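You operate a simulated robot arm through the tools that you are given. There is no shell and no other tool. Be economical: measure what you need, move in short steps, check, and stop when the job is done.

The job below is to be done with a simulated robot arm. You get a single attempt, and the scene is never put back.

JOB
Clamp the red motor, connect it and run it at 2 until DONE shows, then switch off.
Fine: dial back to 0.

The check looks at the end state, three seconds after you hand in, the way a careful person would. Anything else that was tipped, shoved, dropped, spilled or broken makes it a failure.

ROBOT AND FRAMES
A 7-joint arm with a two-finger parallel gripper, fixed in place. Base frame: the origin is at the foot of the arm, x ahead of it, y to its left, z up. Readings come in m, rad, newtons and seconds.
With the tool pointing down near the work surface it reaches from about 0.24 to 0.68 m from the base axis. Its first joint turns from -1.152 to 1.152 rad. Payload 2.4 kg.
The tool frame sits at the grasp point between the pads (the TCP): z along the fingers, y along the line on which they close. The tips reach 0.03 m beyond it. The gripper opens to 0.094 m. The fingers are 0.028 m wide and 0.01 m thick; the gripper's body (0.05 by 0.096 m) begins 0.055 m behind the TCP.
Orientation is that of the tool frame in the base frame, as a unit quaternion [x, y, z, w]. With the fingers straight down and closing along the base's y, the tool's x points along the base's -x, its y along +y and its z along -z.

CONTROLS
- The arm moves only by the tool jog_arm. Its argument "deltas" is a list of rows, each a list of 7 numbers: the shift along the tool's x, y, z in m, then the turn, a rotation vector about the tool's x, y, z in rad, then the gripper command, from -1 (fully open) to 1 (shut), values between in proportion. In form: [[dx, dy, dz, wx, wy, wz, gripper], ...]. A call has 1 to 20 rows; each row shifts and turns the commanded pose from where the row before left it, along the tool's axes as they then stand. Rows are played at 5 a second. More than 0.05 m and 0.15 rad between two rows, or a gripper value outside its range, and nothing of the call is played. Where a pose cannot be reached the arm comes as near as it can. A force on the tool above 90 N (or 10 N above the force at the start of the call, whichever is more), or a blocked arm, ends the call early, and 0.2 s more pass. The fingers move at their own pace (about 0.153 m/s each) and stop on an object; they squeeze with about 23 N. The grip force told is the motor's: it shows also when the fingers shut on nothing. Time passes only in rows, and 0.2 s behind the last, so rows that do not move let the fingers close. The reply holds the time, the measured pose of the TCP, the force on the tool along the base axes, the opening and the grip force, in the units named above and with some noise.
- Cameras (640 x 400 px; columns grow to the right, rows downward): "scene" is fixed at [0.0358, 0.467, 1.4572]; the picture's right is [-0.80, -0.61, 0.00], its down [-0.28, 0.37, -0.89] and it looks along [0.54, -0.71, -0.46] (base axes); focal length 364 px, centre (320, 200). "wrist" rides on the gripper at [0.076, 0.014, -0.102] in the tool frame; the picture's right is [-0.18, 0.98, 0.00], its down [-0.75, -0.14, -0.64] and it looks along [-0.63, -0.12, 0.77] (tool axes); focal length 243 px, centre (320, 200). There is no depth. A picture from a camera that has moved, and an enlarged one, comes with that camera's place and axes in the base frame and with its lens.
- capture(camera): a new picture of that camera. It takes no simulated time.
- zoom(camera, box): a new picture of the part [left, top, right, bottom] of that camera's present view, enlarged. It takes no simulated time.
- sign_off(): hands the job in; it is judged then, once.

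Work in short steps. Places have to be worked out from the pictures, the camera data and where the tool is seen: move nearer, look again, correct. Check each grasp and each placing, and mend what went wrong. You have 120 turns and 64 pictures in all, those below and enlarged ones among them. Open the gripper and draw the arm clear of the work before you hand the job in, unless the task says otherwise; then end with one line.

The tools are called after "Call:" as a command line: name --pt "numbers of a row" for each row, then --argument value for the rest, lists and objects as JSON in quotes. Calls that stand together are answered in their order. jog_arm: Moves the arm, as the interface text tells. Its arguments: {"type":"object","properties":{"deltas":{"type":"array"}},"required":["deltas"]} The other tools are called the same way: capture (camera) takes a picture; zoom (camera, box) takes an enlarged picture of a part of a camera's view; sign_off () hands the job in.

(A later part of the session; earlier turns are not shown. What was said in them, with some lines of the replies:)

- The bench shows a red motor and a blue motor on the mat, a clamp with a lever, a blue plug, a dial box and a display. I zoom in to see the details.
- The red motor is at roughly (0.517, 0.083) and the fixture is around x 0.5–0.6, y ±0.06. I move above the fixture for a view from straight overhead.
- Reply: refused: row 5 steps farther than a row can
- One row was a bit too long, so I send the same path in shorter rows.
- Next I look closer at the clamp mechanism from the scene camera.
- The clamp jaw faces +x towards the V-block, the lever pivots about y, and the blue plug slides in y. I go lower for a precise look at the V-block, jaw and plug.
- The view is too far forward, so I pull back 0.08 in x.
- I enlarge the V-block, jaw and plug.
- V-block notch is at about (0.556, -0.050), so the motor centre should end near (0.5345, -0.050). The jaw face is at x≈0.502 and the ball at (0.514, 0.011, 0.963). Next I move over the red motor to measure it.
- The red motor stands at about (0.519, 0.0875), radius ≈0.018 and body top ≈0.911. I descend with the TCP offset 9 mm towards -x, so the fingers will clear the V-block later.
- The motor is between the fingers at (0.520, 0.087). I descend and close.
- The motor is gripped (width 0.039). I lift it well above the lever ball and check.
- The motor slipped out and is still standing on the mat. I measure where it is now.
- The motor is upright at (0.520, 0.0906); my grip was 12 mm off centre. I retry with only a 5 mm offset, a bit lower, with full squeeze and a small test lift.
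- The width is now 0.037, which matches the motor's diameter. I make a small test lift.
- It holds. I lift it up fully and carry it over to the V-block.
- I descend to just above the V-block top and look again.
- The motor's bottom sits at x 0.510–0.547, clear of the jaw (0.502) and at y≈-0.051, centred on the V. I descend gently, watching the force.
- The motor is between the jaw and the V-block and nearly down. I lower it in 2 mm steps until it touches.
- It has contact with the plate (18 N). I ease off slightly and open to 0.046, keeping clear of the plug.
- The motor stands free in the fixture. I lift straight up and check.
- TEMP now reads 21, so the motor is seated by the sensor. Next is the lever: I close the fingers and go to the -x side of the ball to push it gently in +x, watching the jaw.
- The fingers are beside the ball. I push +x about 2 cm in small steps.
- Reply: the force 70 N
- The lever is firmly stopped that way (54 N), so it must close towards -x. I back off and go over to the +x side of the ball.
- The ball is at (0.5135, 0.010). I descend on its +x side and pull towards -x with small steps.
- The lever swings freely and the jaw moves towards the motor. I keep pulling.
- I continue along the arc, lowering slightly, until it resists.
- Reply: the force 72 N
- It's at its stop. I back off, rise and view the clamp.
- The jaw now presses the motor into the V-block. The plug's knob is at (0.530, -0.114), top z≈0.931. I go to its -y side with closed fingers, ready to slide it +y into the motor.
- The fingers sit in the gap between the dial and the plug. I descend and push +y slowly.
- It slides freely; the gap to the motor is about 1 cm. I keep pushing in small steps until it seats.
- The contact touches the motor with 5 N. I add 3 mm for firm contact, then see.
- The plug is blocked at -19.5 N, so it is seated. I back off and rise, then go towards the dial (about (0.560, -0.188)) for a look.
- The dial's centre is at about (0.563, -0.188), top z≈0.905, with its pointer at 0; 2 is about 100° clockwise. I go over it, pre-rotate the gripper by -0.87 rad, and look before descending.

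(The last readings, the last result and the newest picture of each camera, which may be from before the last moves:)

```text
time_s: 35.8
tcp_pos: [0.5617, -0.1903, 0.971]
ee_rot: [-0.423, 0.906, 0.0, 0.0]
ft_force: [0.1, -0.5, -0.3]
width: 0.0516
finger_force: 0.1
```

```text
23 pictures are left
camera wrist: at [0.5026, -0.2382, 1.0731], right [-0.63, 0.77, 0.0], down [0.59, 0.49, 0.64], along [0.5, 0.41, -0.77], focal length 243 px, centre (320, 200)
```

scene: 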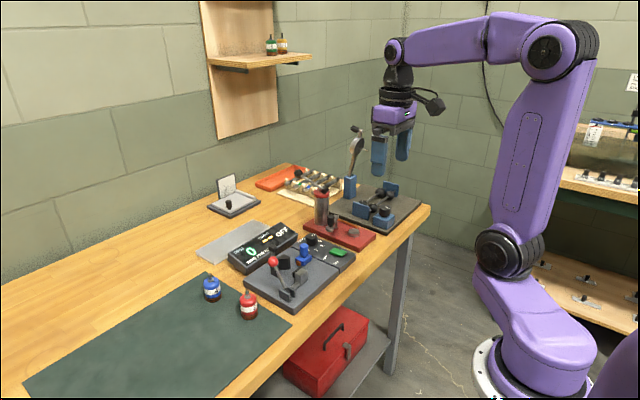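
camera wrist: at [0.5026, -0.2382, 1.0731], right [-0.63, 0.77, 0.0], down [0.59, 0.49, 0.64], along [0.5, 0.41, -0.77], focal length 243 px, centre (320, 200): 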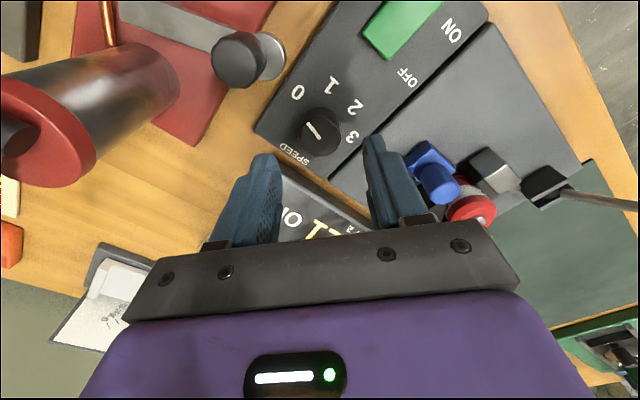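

The dial's centre computes to (0.562, -0.190), exactly under the TCP. I descend and grip it.

Call:
jog_arm --pt "0 0 0.03 0 0 0 -0.1" --pt "0 0 0.023 0 0 0 -0.1" --pt "0 0 0 0 0 0 -0.1" --pt "0 0 0 0 0 0 0.5" --pt "0 0 0 0 0 0 0.5" --pt "0 0 0 0 0 0 0.5"

```text
time_s: 37.2
tcp_pos: [0.5614, -0.1889, 0.9171]
ee_rot: [-0.422, 0.906, 0.0, 0.0]
ft_force: [2.5, -1.1, -6.0]
width: 0.0318
finger_force: 44.8
```

The dial is gripped (0.032 wide). I turn it +1.745 rad clockwise.

Call:
jog_arm --pt "0 0 0 0 0 0.145 0.5" --pt "0 0 0 0 0 0.145 0.5" --pt "0 0 0 0 0 0.145 0.5" --pt "0 0 0 0 0 0.145 0.5" --pt "0 0 0 0 0 0.145 0.5" --pt "0 0 0 0 0 0.145 0.5" --pt "0 0 0 0 0 0.145 0.5" --pt "0 0 0 0 0 0.145 0.5" --pt "0 0 0 0 0 0.145 0.5" --pt "0 0 0 0 0 0.145 0.5" --pt "0 0 0 0 0 0.145 0.5" --pt "0 0 0 0 0 0.15 0.5" --pt "0 0 0 0 0 0 0.5"

Call:
zoom --camera "wrist" --box '[220, 40, 420, 240]'

```text
time_s: 40.0
tcp_pos: [0.5623, -0.1864, 0.9172]
ee_rot: [0.423, 0.906, 0.0, -0.001]
ft_force: [-0.7, 13.9, -25.2]
width: 0.0316
finger_force: 44.8
```

```text
2.00 times, centred on (320, 140) of wrist
camera zoom: at [0.5249, -0.1191, 1.0189], right [0.87, 0.49, 0.0], down [0.38, -0.67, 0.64], along [0.31, -0.56, -0.77], focal length 485 px, centre (320, 320)
```

zoom: 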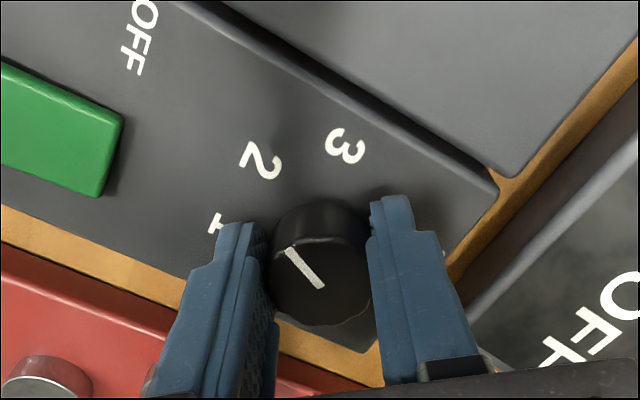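

The pointer is at ≈25° from -x, which matches position 2. I release, rise, turn straight again, close the fingers and go above the switch's ON end (about (0.462, -0.192)).

Call:
jog_arm --pt "0 0 0 0 0 0 -0.1" --pt "0 0 0 0 0 0 -0.1" --pt "0 0 -0.03 0 0 0 -0.1" --pt "0 0 -0.03 0 0 0 -0.1" --pt "0 0 -0.02 0 0 -0.145 1" --pt "0 0 0 0 0 -0.145 1" --pt "0 0 0 0 0 -0.145 1" --pt "0 0 0 0 0 -0.145 1" --pt "0 0 0 0 0 -0.145 1" --pt "0 0 0 0 0 -0.15 1" --pt "0.04 0 0 0 0 0 1" --pt "0.04 0 0 0 0 0 1" --pt "0.02 -0.004 0 0 0 0 1" --pt "0 0 0 0 0 0 1"

Call:
zoom --camera "scene" --box '[230, 190, 360, 300]'

Call:
capture --camera "wrist"

```text
time_s: 43.0
tcp_pos: [0.4615, -0.1931, 0.9968]
ee_rot: [-0.001, 1.0, 0.0, 0.0]
ft_force: [-0.2, -0.5, -0.2]
width: 0.0
finger_force: 23.5
```

```text
3.64 times, centred on (295, 245) of scene
camera zoom: at [0.0358, 0.467, 1.4572], right [-0.8, -0.61, 0.0], down [-0.28, 0.37, -0.89], along [0.54, -0.71, -0.46], focal length 1322 px, centre (411, 36)
```

zoom: 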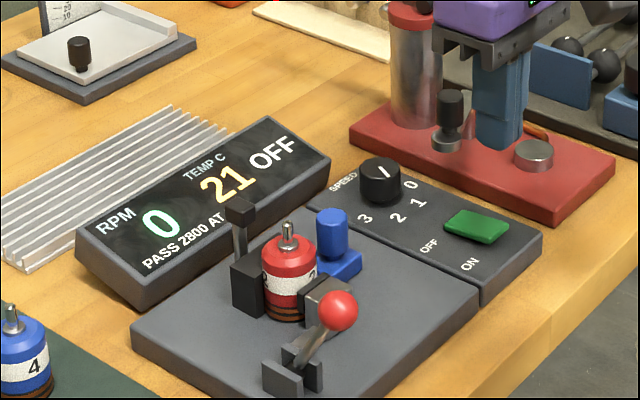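

```text
20 pictures are left
camera wrist: at [0.3851, -0.1785, 1.099], right [0.18, 0.98, 0.0], down [0.75, -0.14, 0.64], along [0.63, -0.12, -0.77], focal length 243 px, centre (320, 200)
```

wrist: 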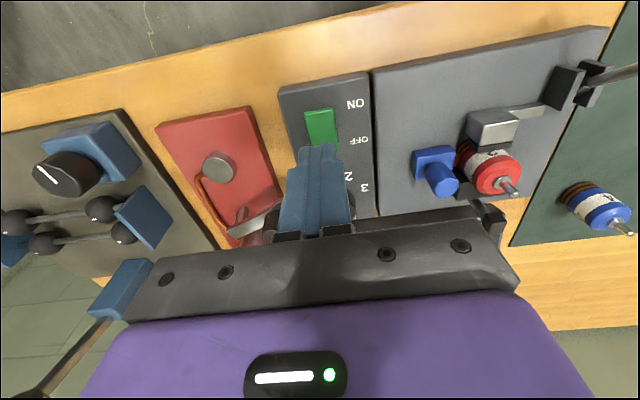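

I check the dial's pointer more closely in the scene view.

Call:
zoom --camera "scene" --box '[315, 222, 360, 250]'

```text
14.22 times, centred on (338, 236) of scene
camera zoom: at [0.0358, 0.467, 1.4572], right [-0.8, -0.61, 0.0], down [-0.28, 0.37, -0.89], along [0.54, -0.71, -0.46], focal length 5172 px, centre (71, -312)
```

zoom: 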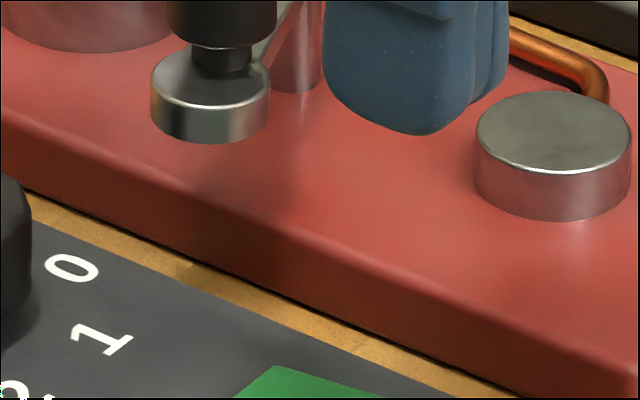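

Wrong spot; the dial is at about (312, 237).

Call:
zoom --camera "scene" --box '[288, 222, 336, 252]'

```text
13.33 times, centred on (312, 237) of scene
camera zoom: at [0.0358, 0.467, 1.4572], right [-0.8, -0.61, 0.0], down [-0.28, 0.37, -0.89], along [0.54, -0.71, -0.46], focal length 4849 px, centre (427, -293)
```

zoom: 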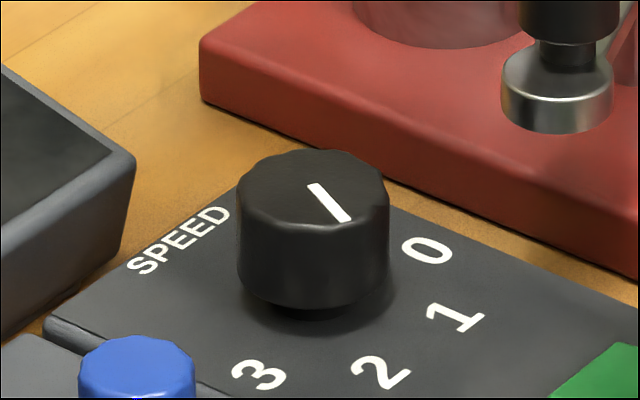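

The pointer is on 2. I lower the closed fingers on the ON end of the rocker.

Call:
jog_arm --pt "0.002 0.001 0.04 0 0 0 1" --pt "0 0 0.03 0 0 0 1" --pt "0 0 0.003 0 0 0 1" --pt "0 0 0 0 0 0 1"

```text
time_s: 44.0
tcp_pos: [0.4601, -0.1914, 0.9247]
ee_rot: [0.0, 1.0, 0.0, 0.0]
ft_force: [-1.6, 0.8, 2.7]
width: 0.0001
finger_force: 22.8
```

The tips are just touching (2.7 N). I press a few millimetres.

Call:
jog_arm --pt "0 0 0.002 0 0 0 1" --pt "0 0 0.002 0 0 0 1" --pt "0 0 0.001 0 0 0 1"

Call:
zoom --camera "scene" --box '[230, 190, 360, 300]'

```text
time_s: 44.8
tcp_pos: [0.4599, -0.1913, 0.9217]
ee_rot: [0.001, 1.0, -0.001, 0.002]
ft_force: [-4.3, 1.3, 19.1]
width: 0.0
finger_force: 22.5
```

```text
3.64 times, centred on (295, 245) of scene
camera zoom: at [0.0354, 0.4672, 1.4571], right [-0.8, -0.61, 0.0], down [-0.28, 0.37, -0.89], along [0.54, -0.71, -0.46], focal length 1322 px, centre (411, 36)
```

zoom: 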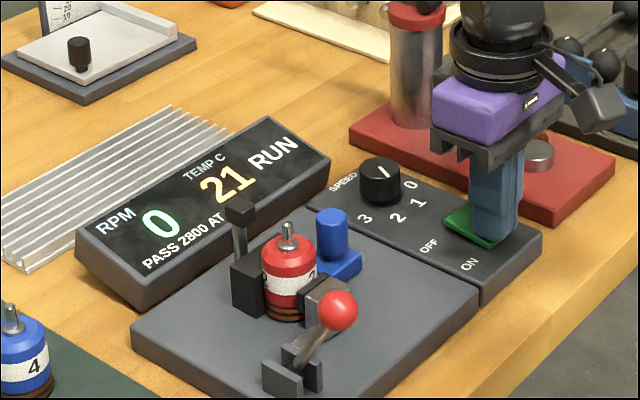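

RUN shows. I lift and hover over the OFF end (x≈0.493), wait and watch the display.

Call:
jog_arm --pt "0 0 -0.02 0 0 0 1" --pt "0 0 -0.01 0 0 0 1" --pt "-0.033 -0.003 0 0 0 0 1" --pt "0 0 0 0 0 0 1" --pt "0 0 0 0 0 0 1"

Call:
zoom --camera "scene" --box '[230, 190, 360, 300]'

```text
time_s: 46.0
tcp_pos: [0.4935, -0.193, 0.9512]
ee_rot: [0.001, 1.0, 0.0, 0.0]
ft_force: [0.3, -0.7, 0.4]
width: 0.0
finger_force: 22.9
```

```text
3.64 times, centred on (295, 245) of scene
camera zoom: at [0.0358, 0.467, 1.4572], right [-0.8, -0.61, 0.0], down [-0.28, 0.37, -0.89], along [0.54, -0.71, -0.46], focal length 1322 px, centre (411, 36)
```

zoom: 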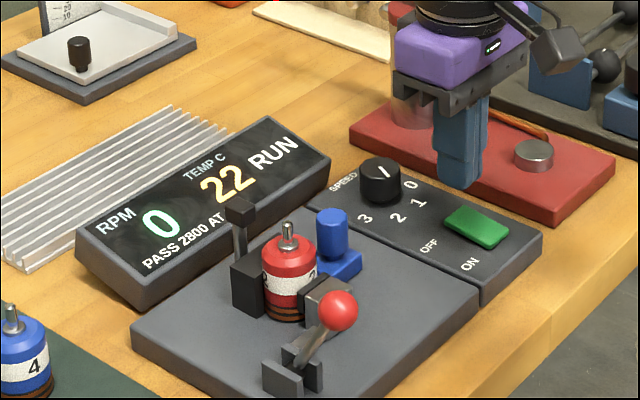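

Temp is rising, but RPM still shows 0. I wait one more second and look.

Call:
jog_arm --pt "0 0 0 0 0 0 1" --pt "0 0 0 0 0 0 1" --pt "0 0 0 0 0 0 1" --pt "0 0 0 0 0 0 1"

Call:
zoom --camera "scene" --box '[230, 215, 330, 300]'

```text
time_s: 47.0
tcp_pos: [0.493, -0.1929, 0.9512]
ee_rot: [0.0, 1.0, 0.0, 0.0]
ft_force: [0.3, 0.7, -0.2]
width: 0.0
finger_force: 22.9
```

```text
4.71 times, centred on (280, 258) of scene
camera zoom: at [0.0358, 0.467, 1.4572], right [-0.8, -0.61, 0.0], down [-0.28, 0.37, -0.89], along [0.54, -0.71, -0.46], focal length 1711 px, centre (508, -71)
```

zoom: 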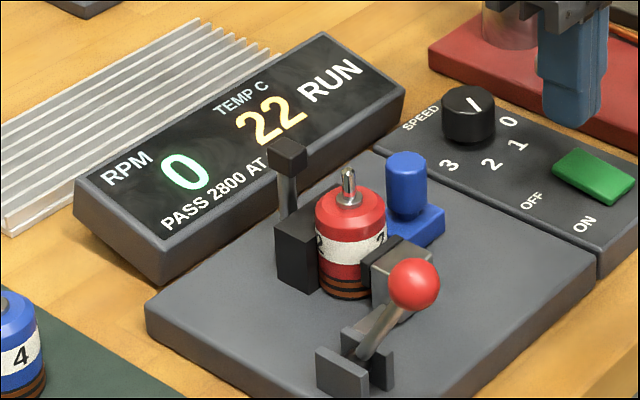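

RPM remains 0, so something may not be connected. I inspect the plug contact with the wrist camera.

Call:
zoom --camera "wrist" --box '[360, 70, 520, 200]'

```text
3.08 times, centred on (440, 135) of wrist
camera zoom: at [0.4177, -0.179, 1.053], right [0.18, 0.98, 0.0], down [0.75, -0.14, 0.64], along [0.63, -0.12, -0.77], focal length 746 px, centre (-49, 400)
```

zoom: 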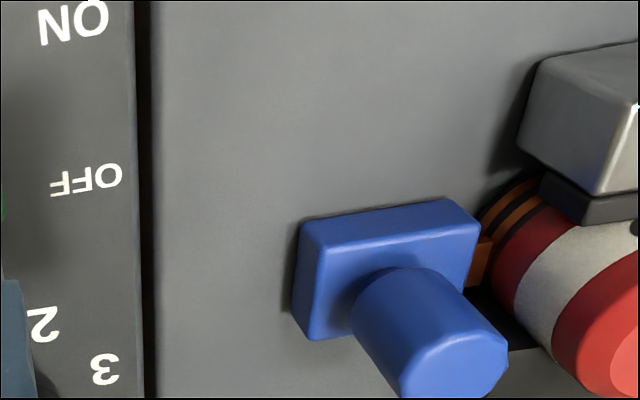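

The contact appears to touch the rings. I wait a bit more and check the display again.

Call:
jog_arm --pt "0 0 0 0 0 0 1" --pt "0 0 0 0 0 0 1" --pt "0 0 0 0 0 0 1" --pt "0 0 0 0 0 0 1" --pt "0 0 0 0 0 0 1"

Call:
zoom --camera "scene" --box '[240, 220, 310, 290]'

```text
time_s: 48.2
tcp_pos: [0.4934, -0.1926, 0.9506]
ee_rot: [0.0, 1.0, 0.0, 0.0]
ft_force: [0.0, -0.4, 0.1]
width: 0.0001
finger_force: 23.0
```

```text
5.71 times, centred on (275, 255) of scene
camera zoom: at [0.0358, 0.467, 1.4572], right [-0.8, -0.61, 0.0], down [-0.28, 0.37, -0.89], along [0.54, -0.71, -0.46], focal length 2078 px, centre (577, -114)
```

zoom: 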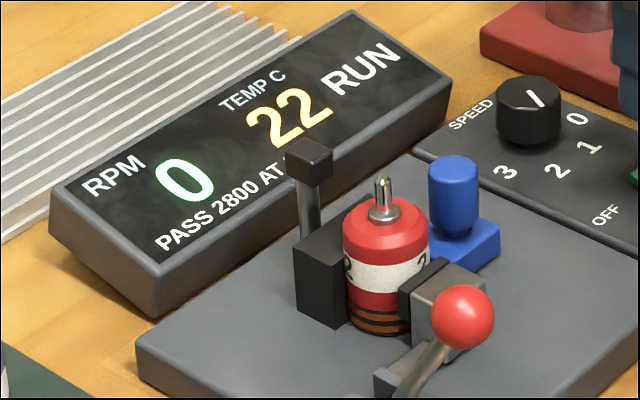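

The motor isn't turning although RUN shows. The likeliest cause is the plug not fully home, so I push it once more, firmly but within limits.

Call:
jog_arm --pt "0 0 -0.04 0 0 0 1" --pt "-0.02 0.035 -0.01 0 0 0 1" --pt "-0.0165 0.0305 0 0 0 0 1" --pt "0 0 0.03 0 0 0 1" --pt "0 0 0.029 0 0 0 1" --pt "0 0.006 0 0 0 0 1" --pt "0 0.006 0 0 0 0 1" --pt "0 0.003 0 0 0 0 1" --pt "0 0.002 0 0 0 0 1" --pt "0 0 0 0 0 0 1"

Call:
zoom --camera "scene" --box '[240, 220, 310, 290]'

```text
time_s: 50.4
tcp_pos: [0.5307, -0.1133, 0.9418]
ee_rot: [0.001, 1.0, 0.0, 0.0]
ft_force: [-1.3, -5.2, 0.0]
width: 0.0001
finger_force: 23.0
```

```text
5.71 times, centred on (275, 255) of scene
camera zoom: at [0.0358, 0.4669, 1.4572], right [-0.8, -0.61, 0.0], down [-0.28, 0.37, -0.89], along [0.54, -0.71, -0.46], focal length 2078 px, centre (577, -114)
```

zoom: 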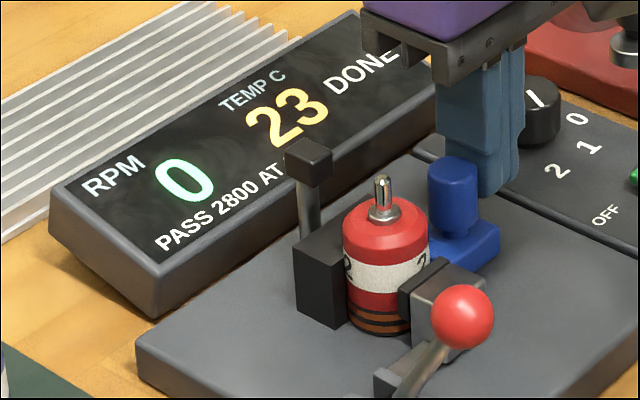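

DONE shows. I back off and go to the OFF end of the switch.

Call:
jog_arm --pt "0 -0.01 0 0 0 0 1" --pt "0 -0.004 -0.03 0 0 0 1" --pt "0 0 -0.03 0 0 0 1" --pt "0.018 -0.033 0 0 0 0 1" --pt "0.018 -0.034 0 0 0 0 1" --pt "0 0 0.035 0 0 0 1" --pt "0 0 0.035 0 0 0 1" --pt "0 0 0.003 0 0 0 1" --pt "0 0 0 0 0 0 1"

```text
time_s: 52.4
tcp_pos: [0.4944, -0.1933, 0.9288]
ee_rot: [0.0, 1.0, 0.0, 0.0]
ft_force: [0.4, -0.2, -0.5]
width: 0.0
finger_force: 23.0
```

I press down in small steps on the OFF end.

Call:
jog_arm --pt "0 0 0.003 0 0 0 1" --pt "0 0 0.002 0 0 0 1" --pt "0 0 0.002 0 0 0 1" --pt "0 0 0.001 0 0 0 1"

Call:
zoom --camera "scene" --box '[230, 190, 360, 300]'

```text
time_s: 53.4
tcp_pos: [0.4948, -0.1927, 0.9213]
ee_rot: [0.0, 1.0, -0.001, 0.002]
ft_force: [-0.5, 3.2, 21.9]
width: 0.0
finger_force: 22.9
```

```text
3.64 times, centred on (295, 245) of scene
camera zoom: at [0.0355, 0.4672, 1.4571], right [-0.8, -0.61, 0.0], down [-0.28, 0.37, -0.89], along [0.54, -0.71, -0.46], focal length 1322 px, centre (411, 36)
```

zoom: 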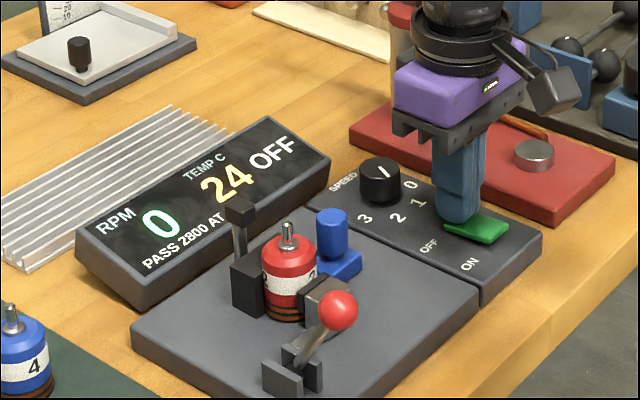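

The display shows OFF. Now the dial: I lift, move over it, pre-rotate +0.87 rad, and descend to grip.

Call:
jog_arm --pt "0 0 -0.03 0 0 0 1" --pt "0 0 -0.03 0 0 0 -0.1" --pt "-0.034 0.002 0 0 0 0 -0.1" --pt "-0.0335 0.002 0 0 0 0 -0.1" --pt "0 0 0 0 0 0.145 -0.1" --pt "0 0 0 0 0 0.145 -0.1" --pt "0 0 0 0 0 0.145 -0.1" --pt "0 0 0 0 0 0.145 -0.1" --pt "0 0 0 0 0 0.145 -0.1" --pt "0 0 0 0 0 0.145 -0.1" --pt "0 0 0 0 0 0 -0.1"

```text
time_s: 55.8
tcp_pos: [0.5619, -0.1897, 0.98]
ee_rot: [0.423, 0.906, -0.001, 0.0]
ft_force: [0.3, -0.6, 1.1]
width: 0.0518
finger_force: 0.1
```

The pose is right over the dial. I descend and grip it.

Call:
jog_arm --pt "0 0 0.03 0 0 0 -0.1" --pt "0 0 0.032 0 0 0 -0.1" --pt "0 0 0 0 0 0 -0.1" --pt "0 0 0 0 0 0 0.5" --pt "0 0 0 0 0 0 0.5" --pt "0 0 0 0 0 0 0.5"

```text
time_s: 57.2
tcp_pos: [0.5616, -0.1878, 0.9201]
ee_rot: [0.419, 0.908, 0.001, 0.002]
ft_force: [17.5, 9.7, -11.4]
width: 0.0317
finger_force: 45.1
```

Gripped. I turn it back by -1.75 rad and then release.

Call:
jog_arm --pt "0 0 0 0 0 -0.146 0.5" --pt "0 0 0 0 0 -0.146 0.5" --pt "0 0 0 0 0 -0.146 0.5" --pt "0 0 0 0 0 -0.146 0.5" --pt "0 0 0 0 0 -0.146 0.5" --pt "0 0 0 0 0 -0.146 0.5" --pt "0 0 0 0 0 -0.146 0.5" --pt "0 0 0 0 0 -0.146 0.5" --pt "0 0 0 0 0 -0.146 0.5" --pt "0 0 0 0 0 -0.146 0.5" --pt "0 0 0 0 0 -0.146 0.5" --pt "0 0 0 0 0 -0.146 0.5" --pt "0 0 0 0 0 0 0.5" --pt "0 0 0 0 0 0 -0.1" --pt "0 0 0 0 0 0 -0.1" --pt "0 0 -0.03 0 0 0 -0.1" --pt "0 0 -0.04 0 0 0 -0.1" --pt "0 0 -0.03 0 0 0 -0.1"

Call:
zoom --camera "scene" --box '[288, 222, 336, 252]'

```text
time_s: 61.0
tcp_pos: [0.5591, -0.1868, 1.018]
ee_rot: [-0.428, 0.904, 0.0, 0.0]
ft_force: [0.3, 0.3, 0.7]
width: 0.0517
finger_force: 0.0
```

```text
13.33 times, centred on (312, 237) of scene
camera zoom: at [0.0358, 0.467, 1.4572], right [-0.8, -0.61, 0.0], down [-0.28, 0.37, -0.89], along [0.54, -0.71, -0.46], focal length 4849 px, centre (427, -293)
```

zoom: 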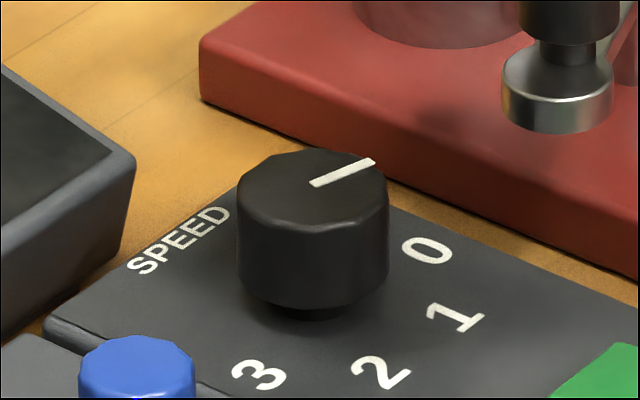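

The pointer is at -74.6°, exactly on 0. I draw the arm up and clear, then check everything.

Call:
jog_arm --pt "0 0 -0.04 0 0 0 -1" --pt "0 0 -0.04 0 0 0.145 -1" --pt "0 0 -0.04 0 0 0.145 -1" --pt "0 0 -0.04 0 0 0.145 -1" --pt "0 0 0 0 0 0.145 -1" --pt "0 0 0 0 0 0.145 -1" --pt "0 0 0 0 0 0.145 -1" --pt "0.04 0 0 0 0 0 -1" --pt "0.04 0 0 0 0 0 -1" --pt "0.04 0 0 0 0 0 -1" --pt "0.04 0 0 0 0 0 -1" --pt "0 0 0 0 0 0 -1"

Call:
capture --camera "scene"

Call:
zoom --camera "scene" --box '[230, 190, 360, 300]'

```text
time_s: 63.6
tcp_pos: [0.399, -0.1904, 1.1778]
ee_rot: [-0.006, 1.0, -0.001, -0.001]
ft_force: [-0.9, -0.1, 0.7]
width: 0.0942
finger_force: 0.0
```

```text
9 pictures are left
```

scene: 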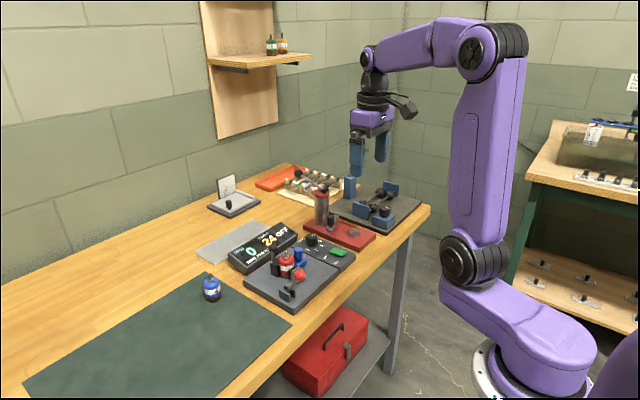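

```text
3.64 times, centred on (295, 245) of scene
camera zoom: at [0.0358, 0.467, 1.4572], right [-0.8, -0.61, 0.0], down [-0.28, 0.37, -0.89], along [0.54, -0.71, -0.46], focal length 1322 px, centre (411, 36)
```

zoom: 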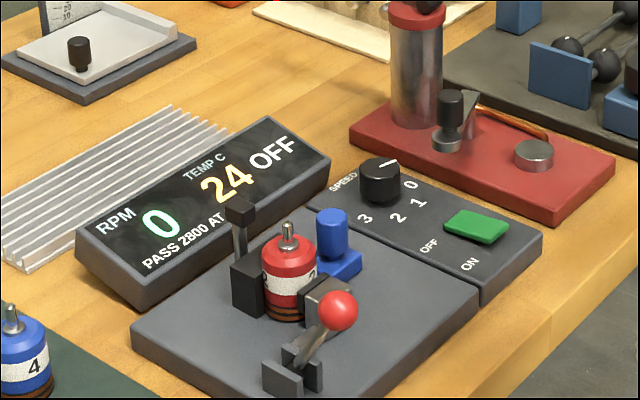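

DONE was shown, the supply is off, the dial is on 0, and the motor is still clamped and plugged in. The blue motor hasn't moved and the arm is clear, so I hand in.

Call:
sign_off

```text
The job is handed in.
```

The red motor was clamped, connected and run at 2 until DONE showed; the switch is now off and the dial is at 0, but RPM read 0 in every picture I took of the run while TEMP rose from 21 to 24, so I can't confirm the shaft turned.
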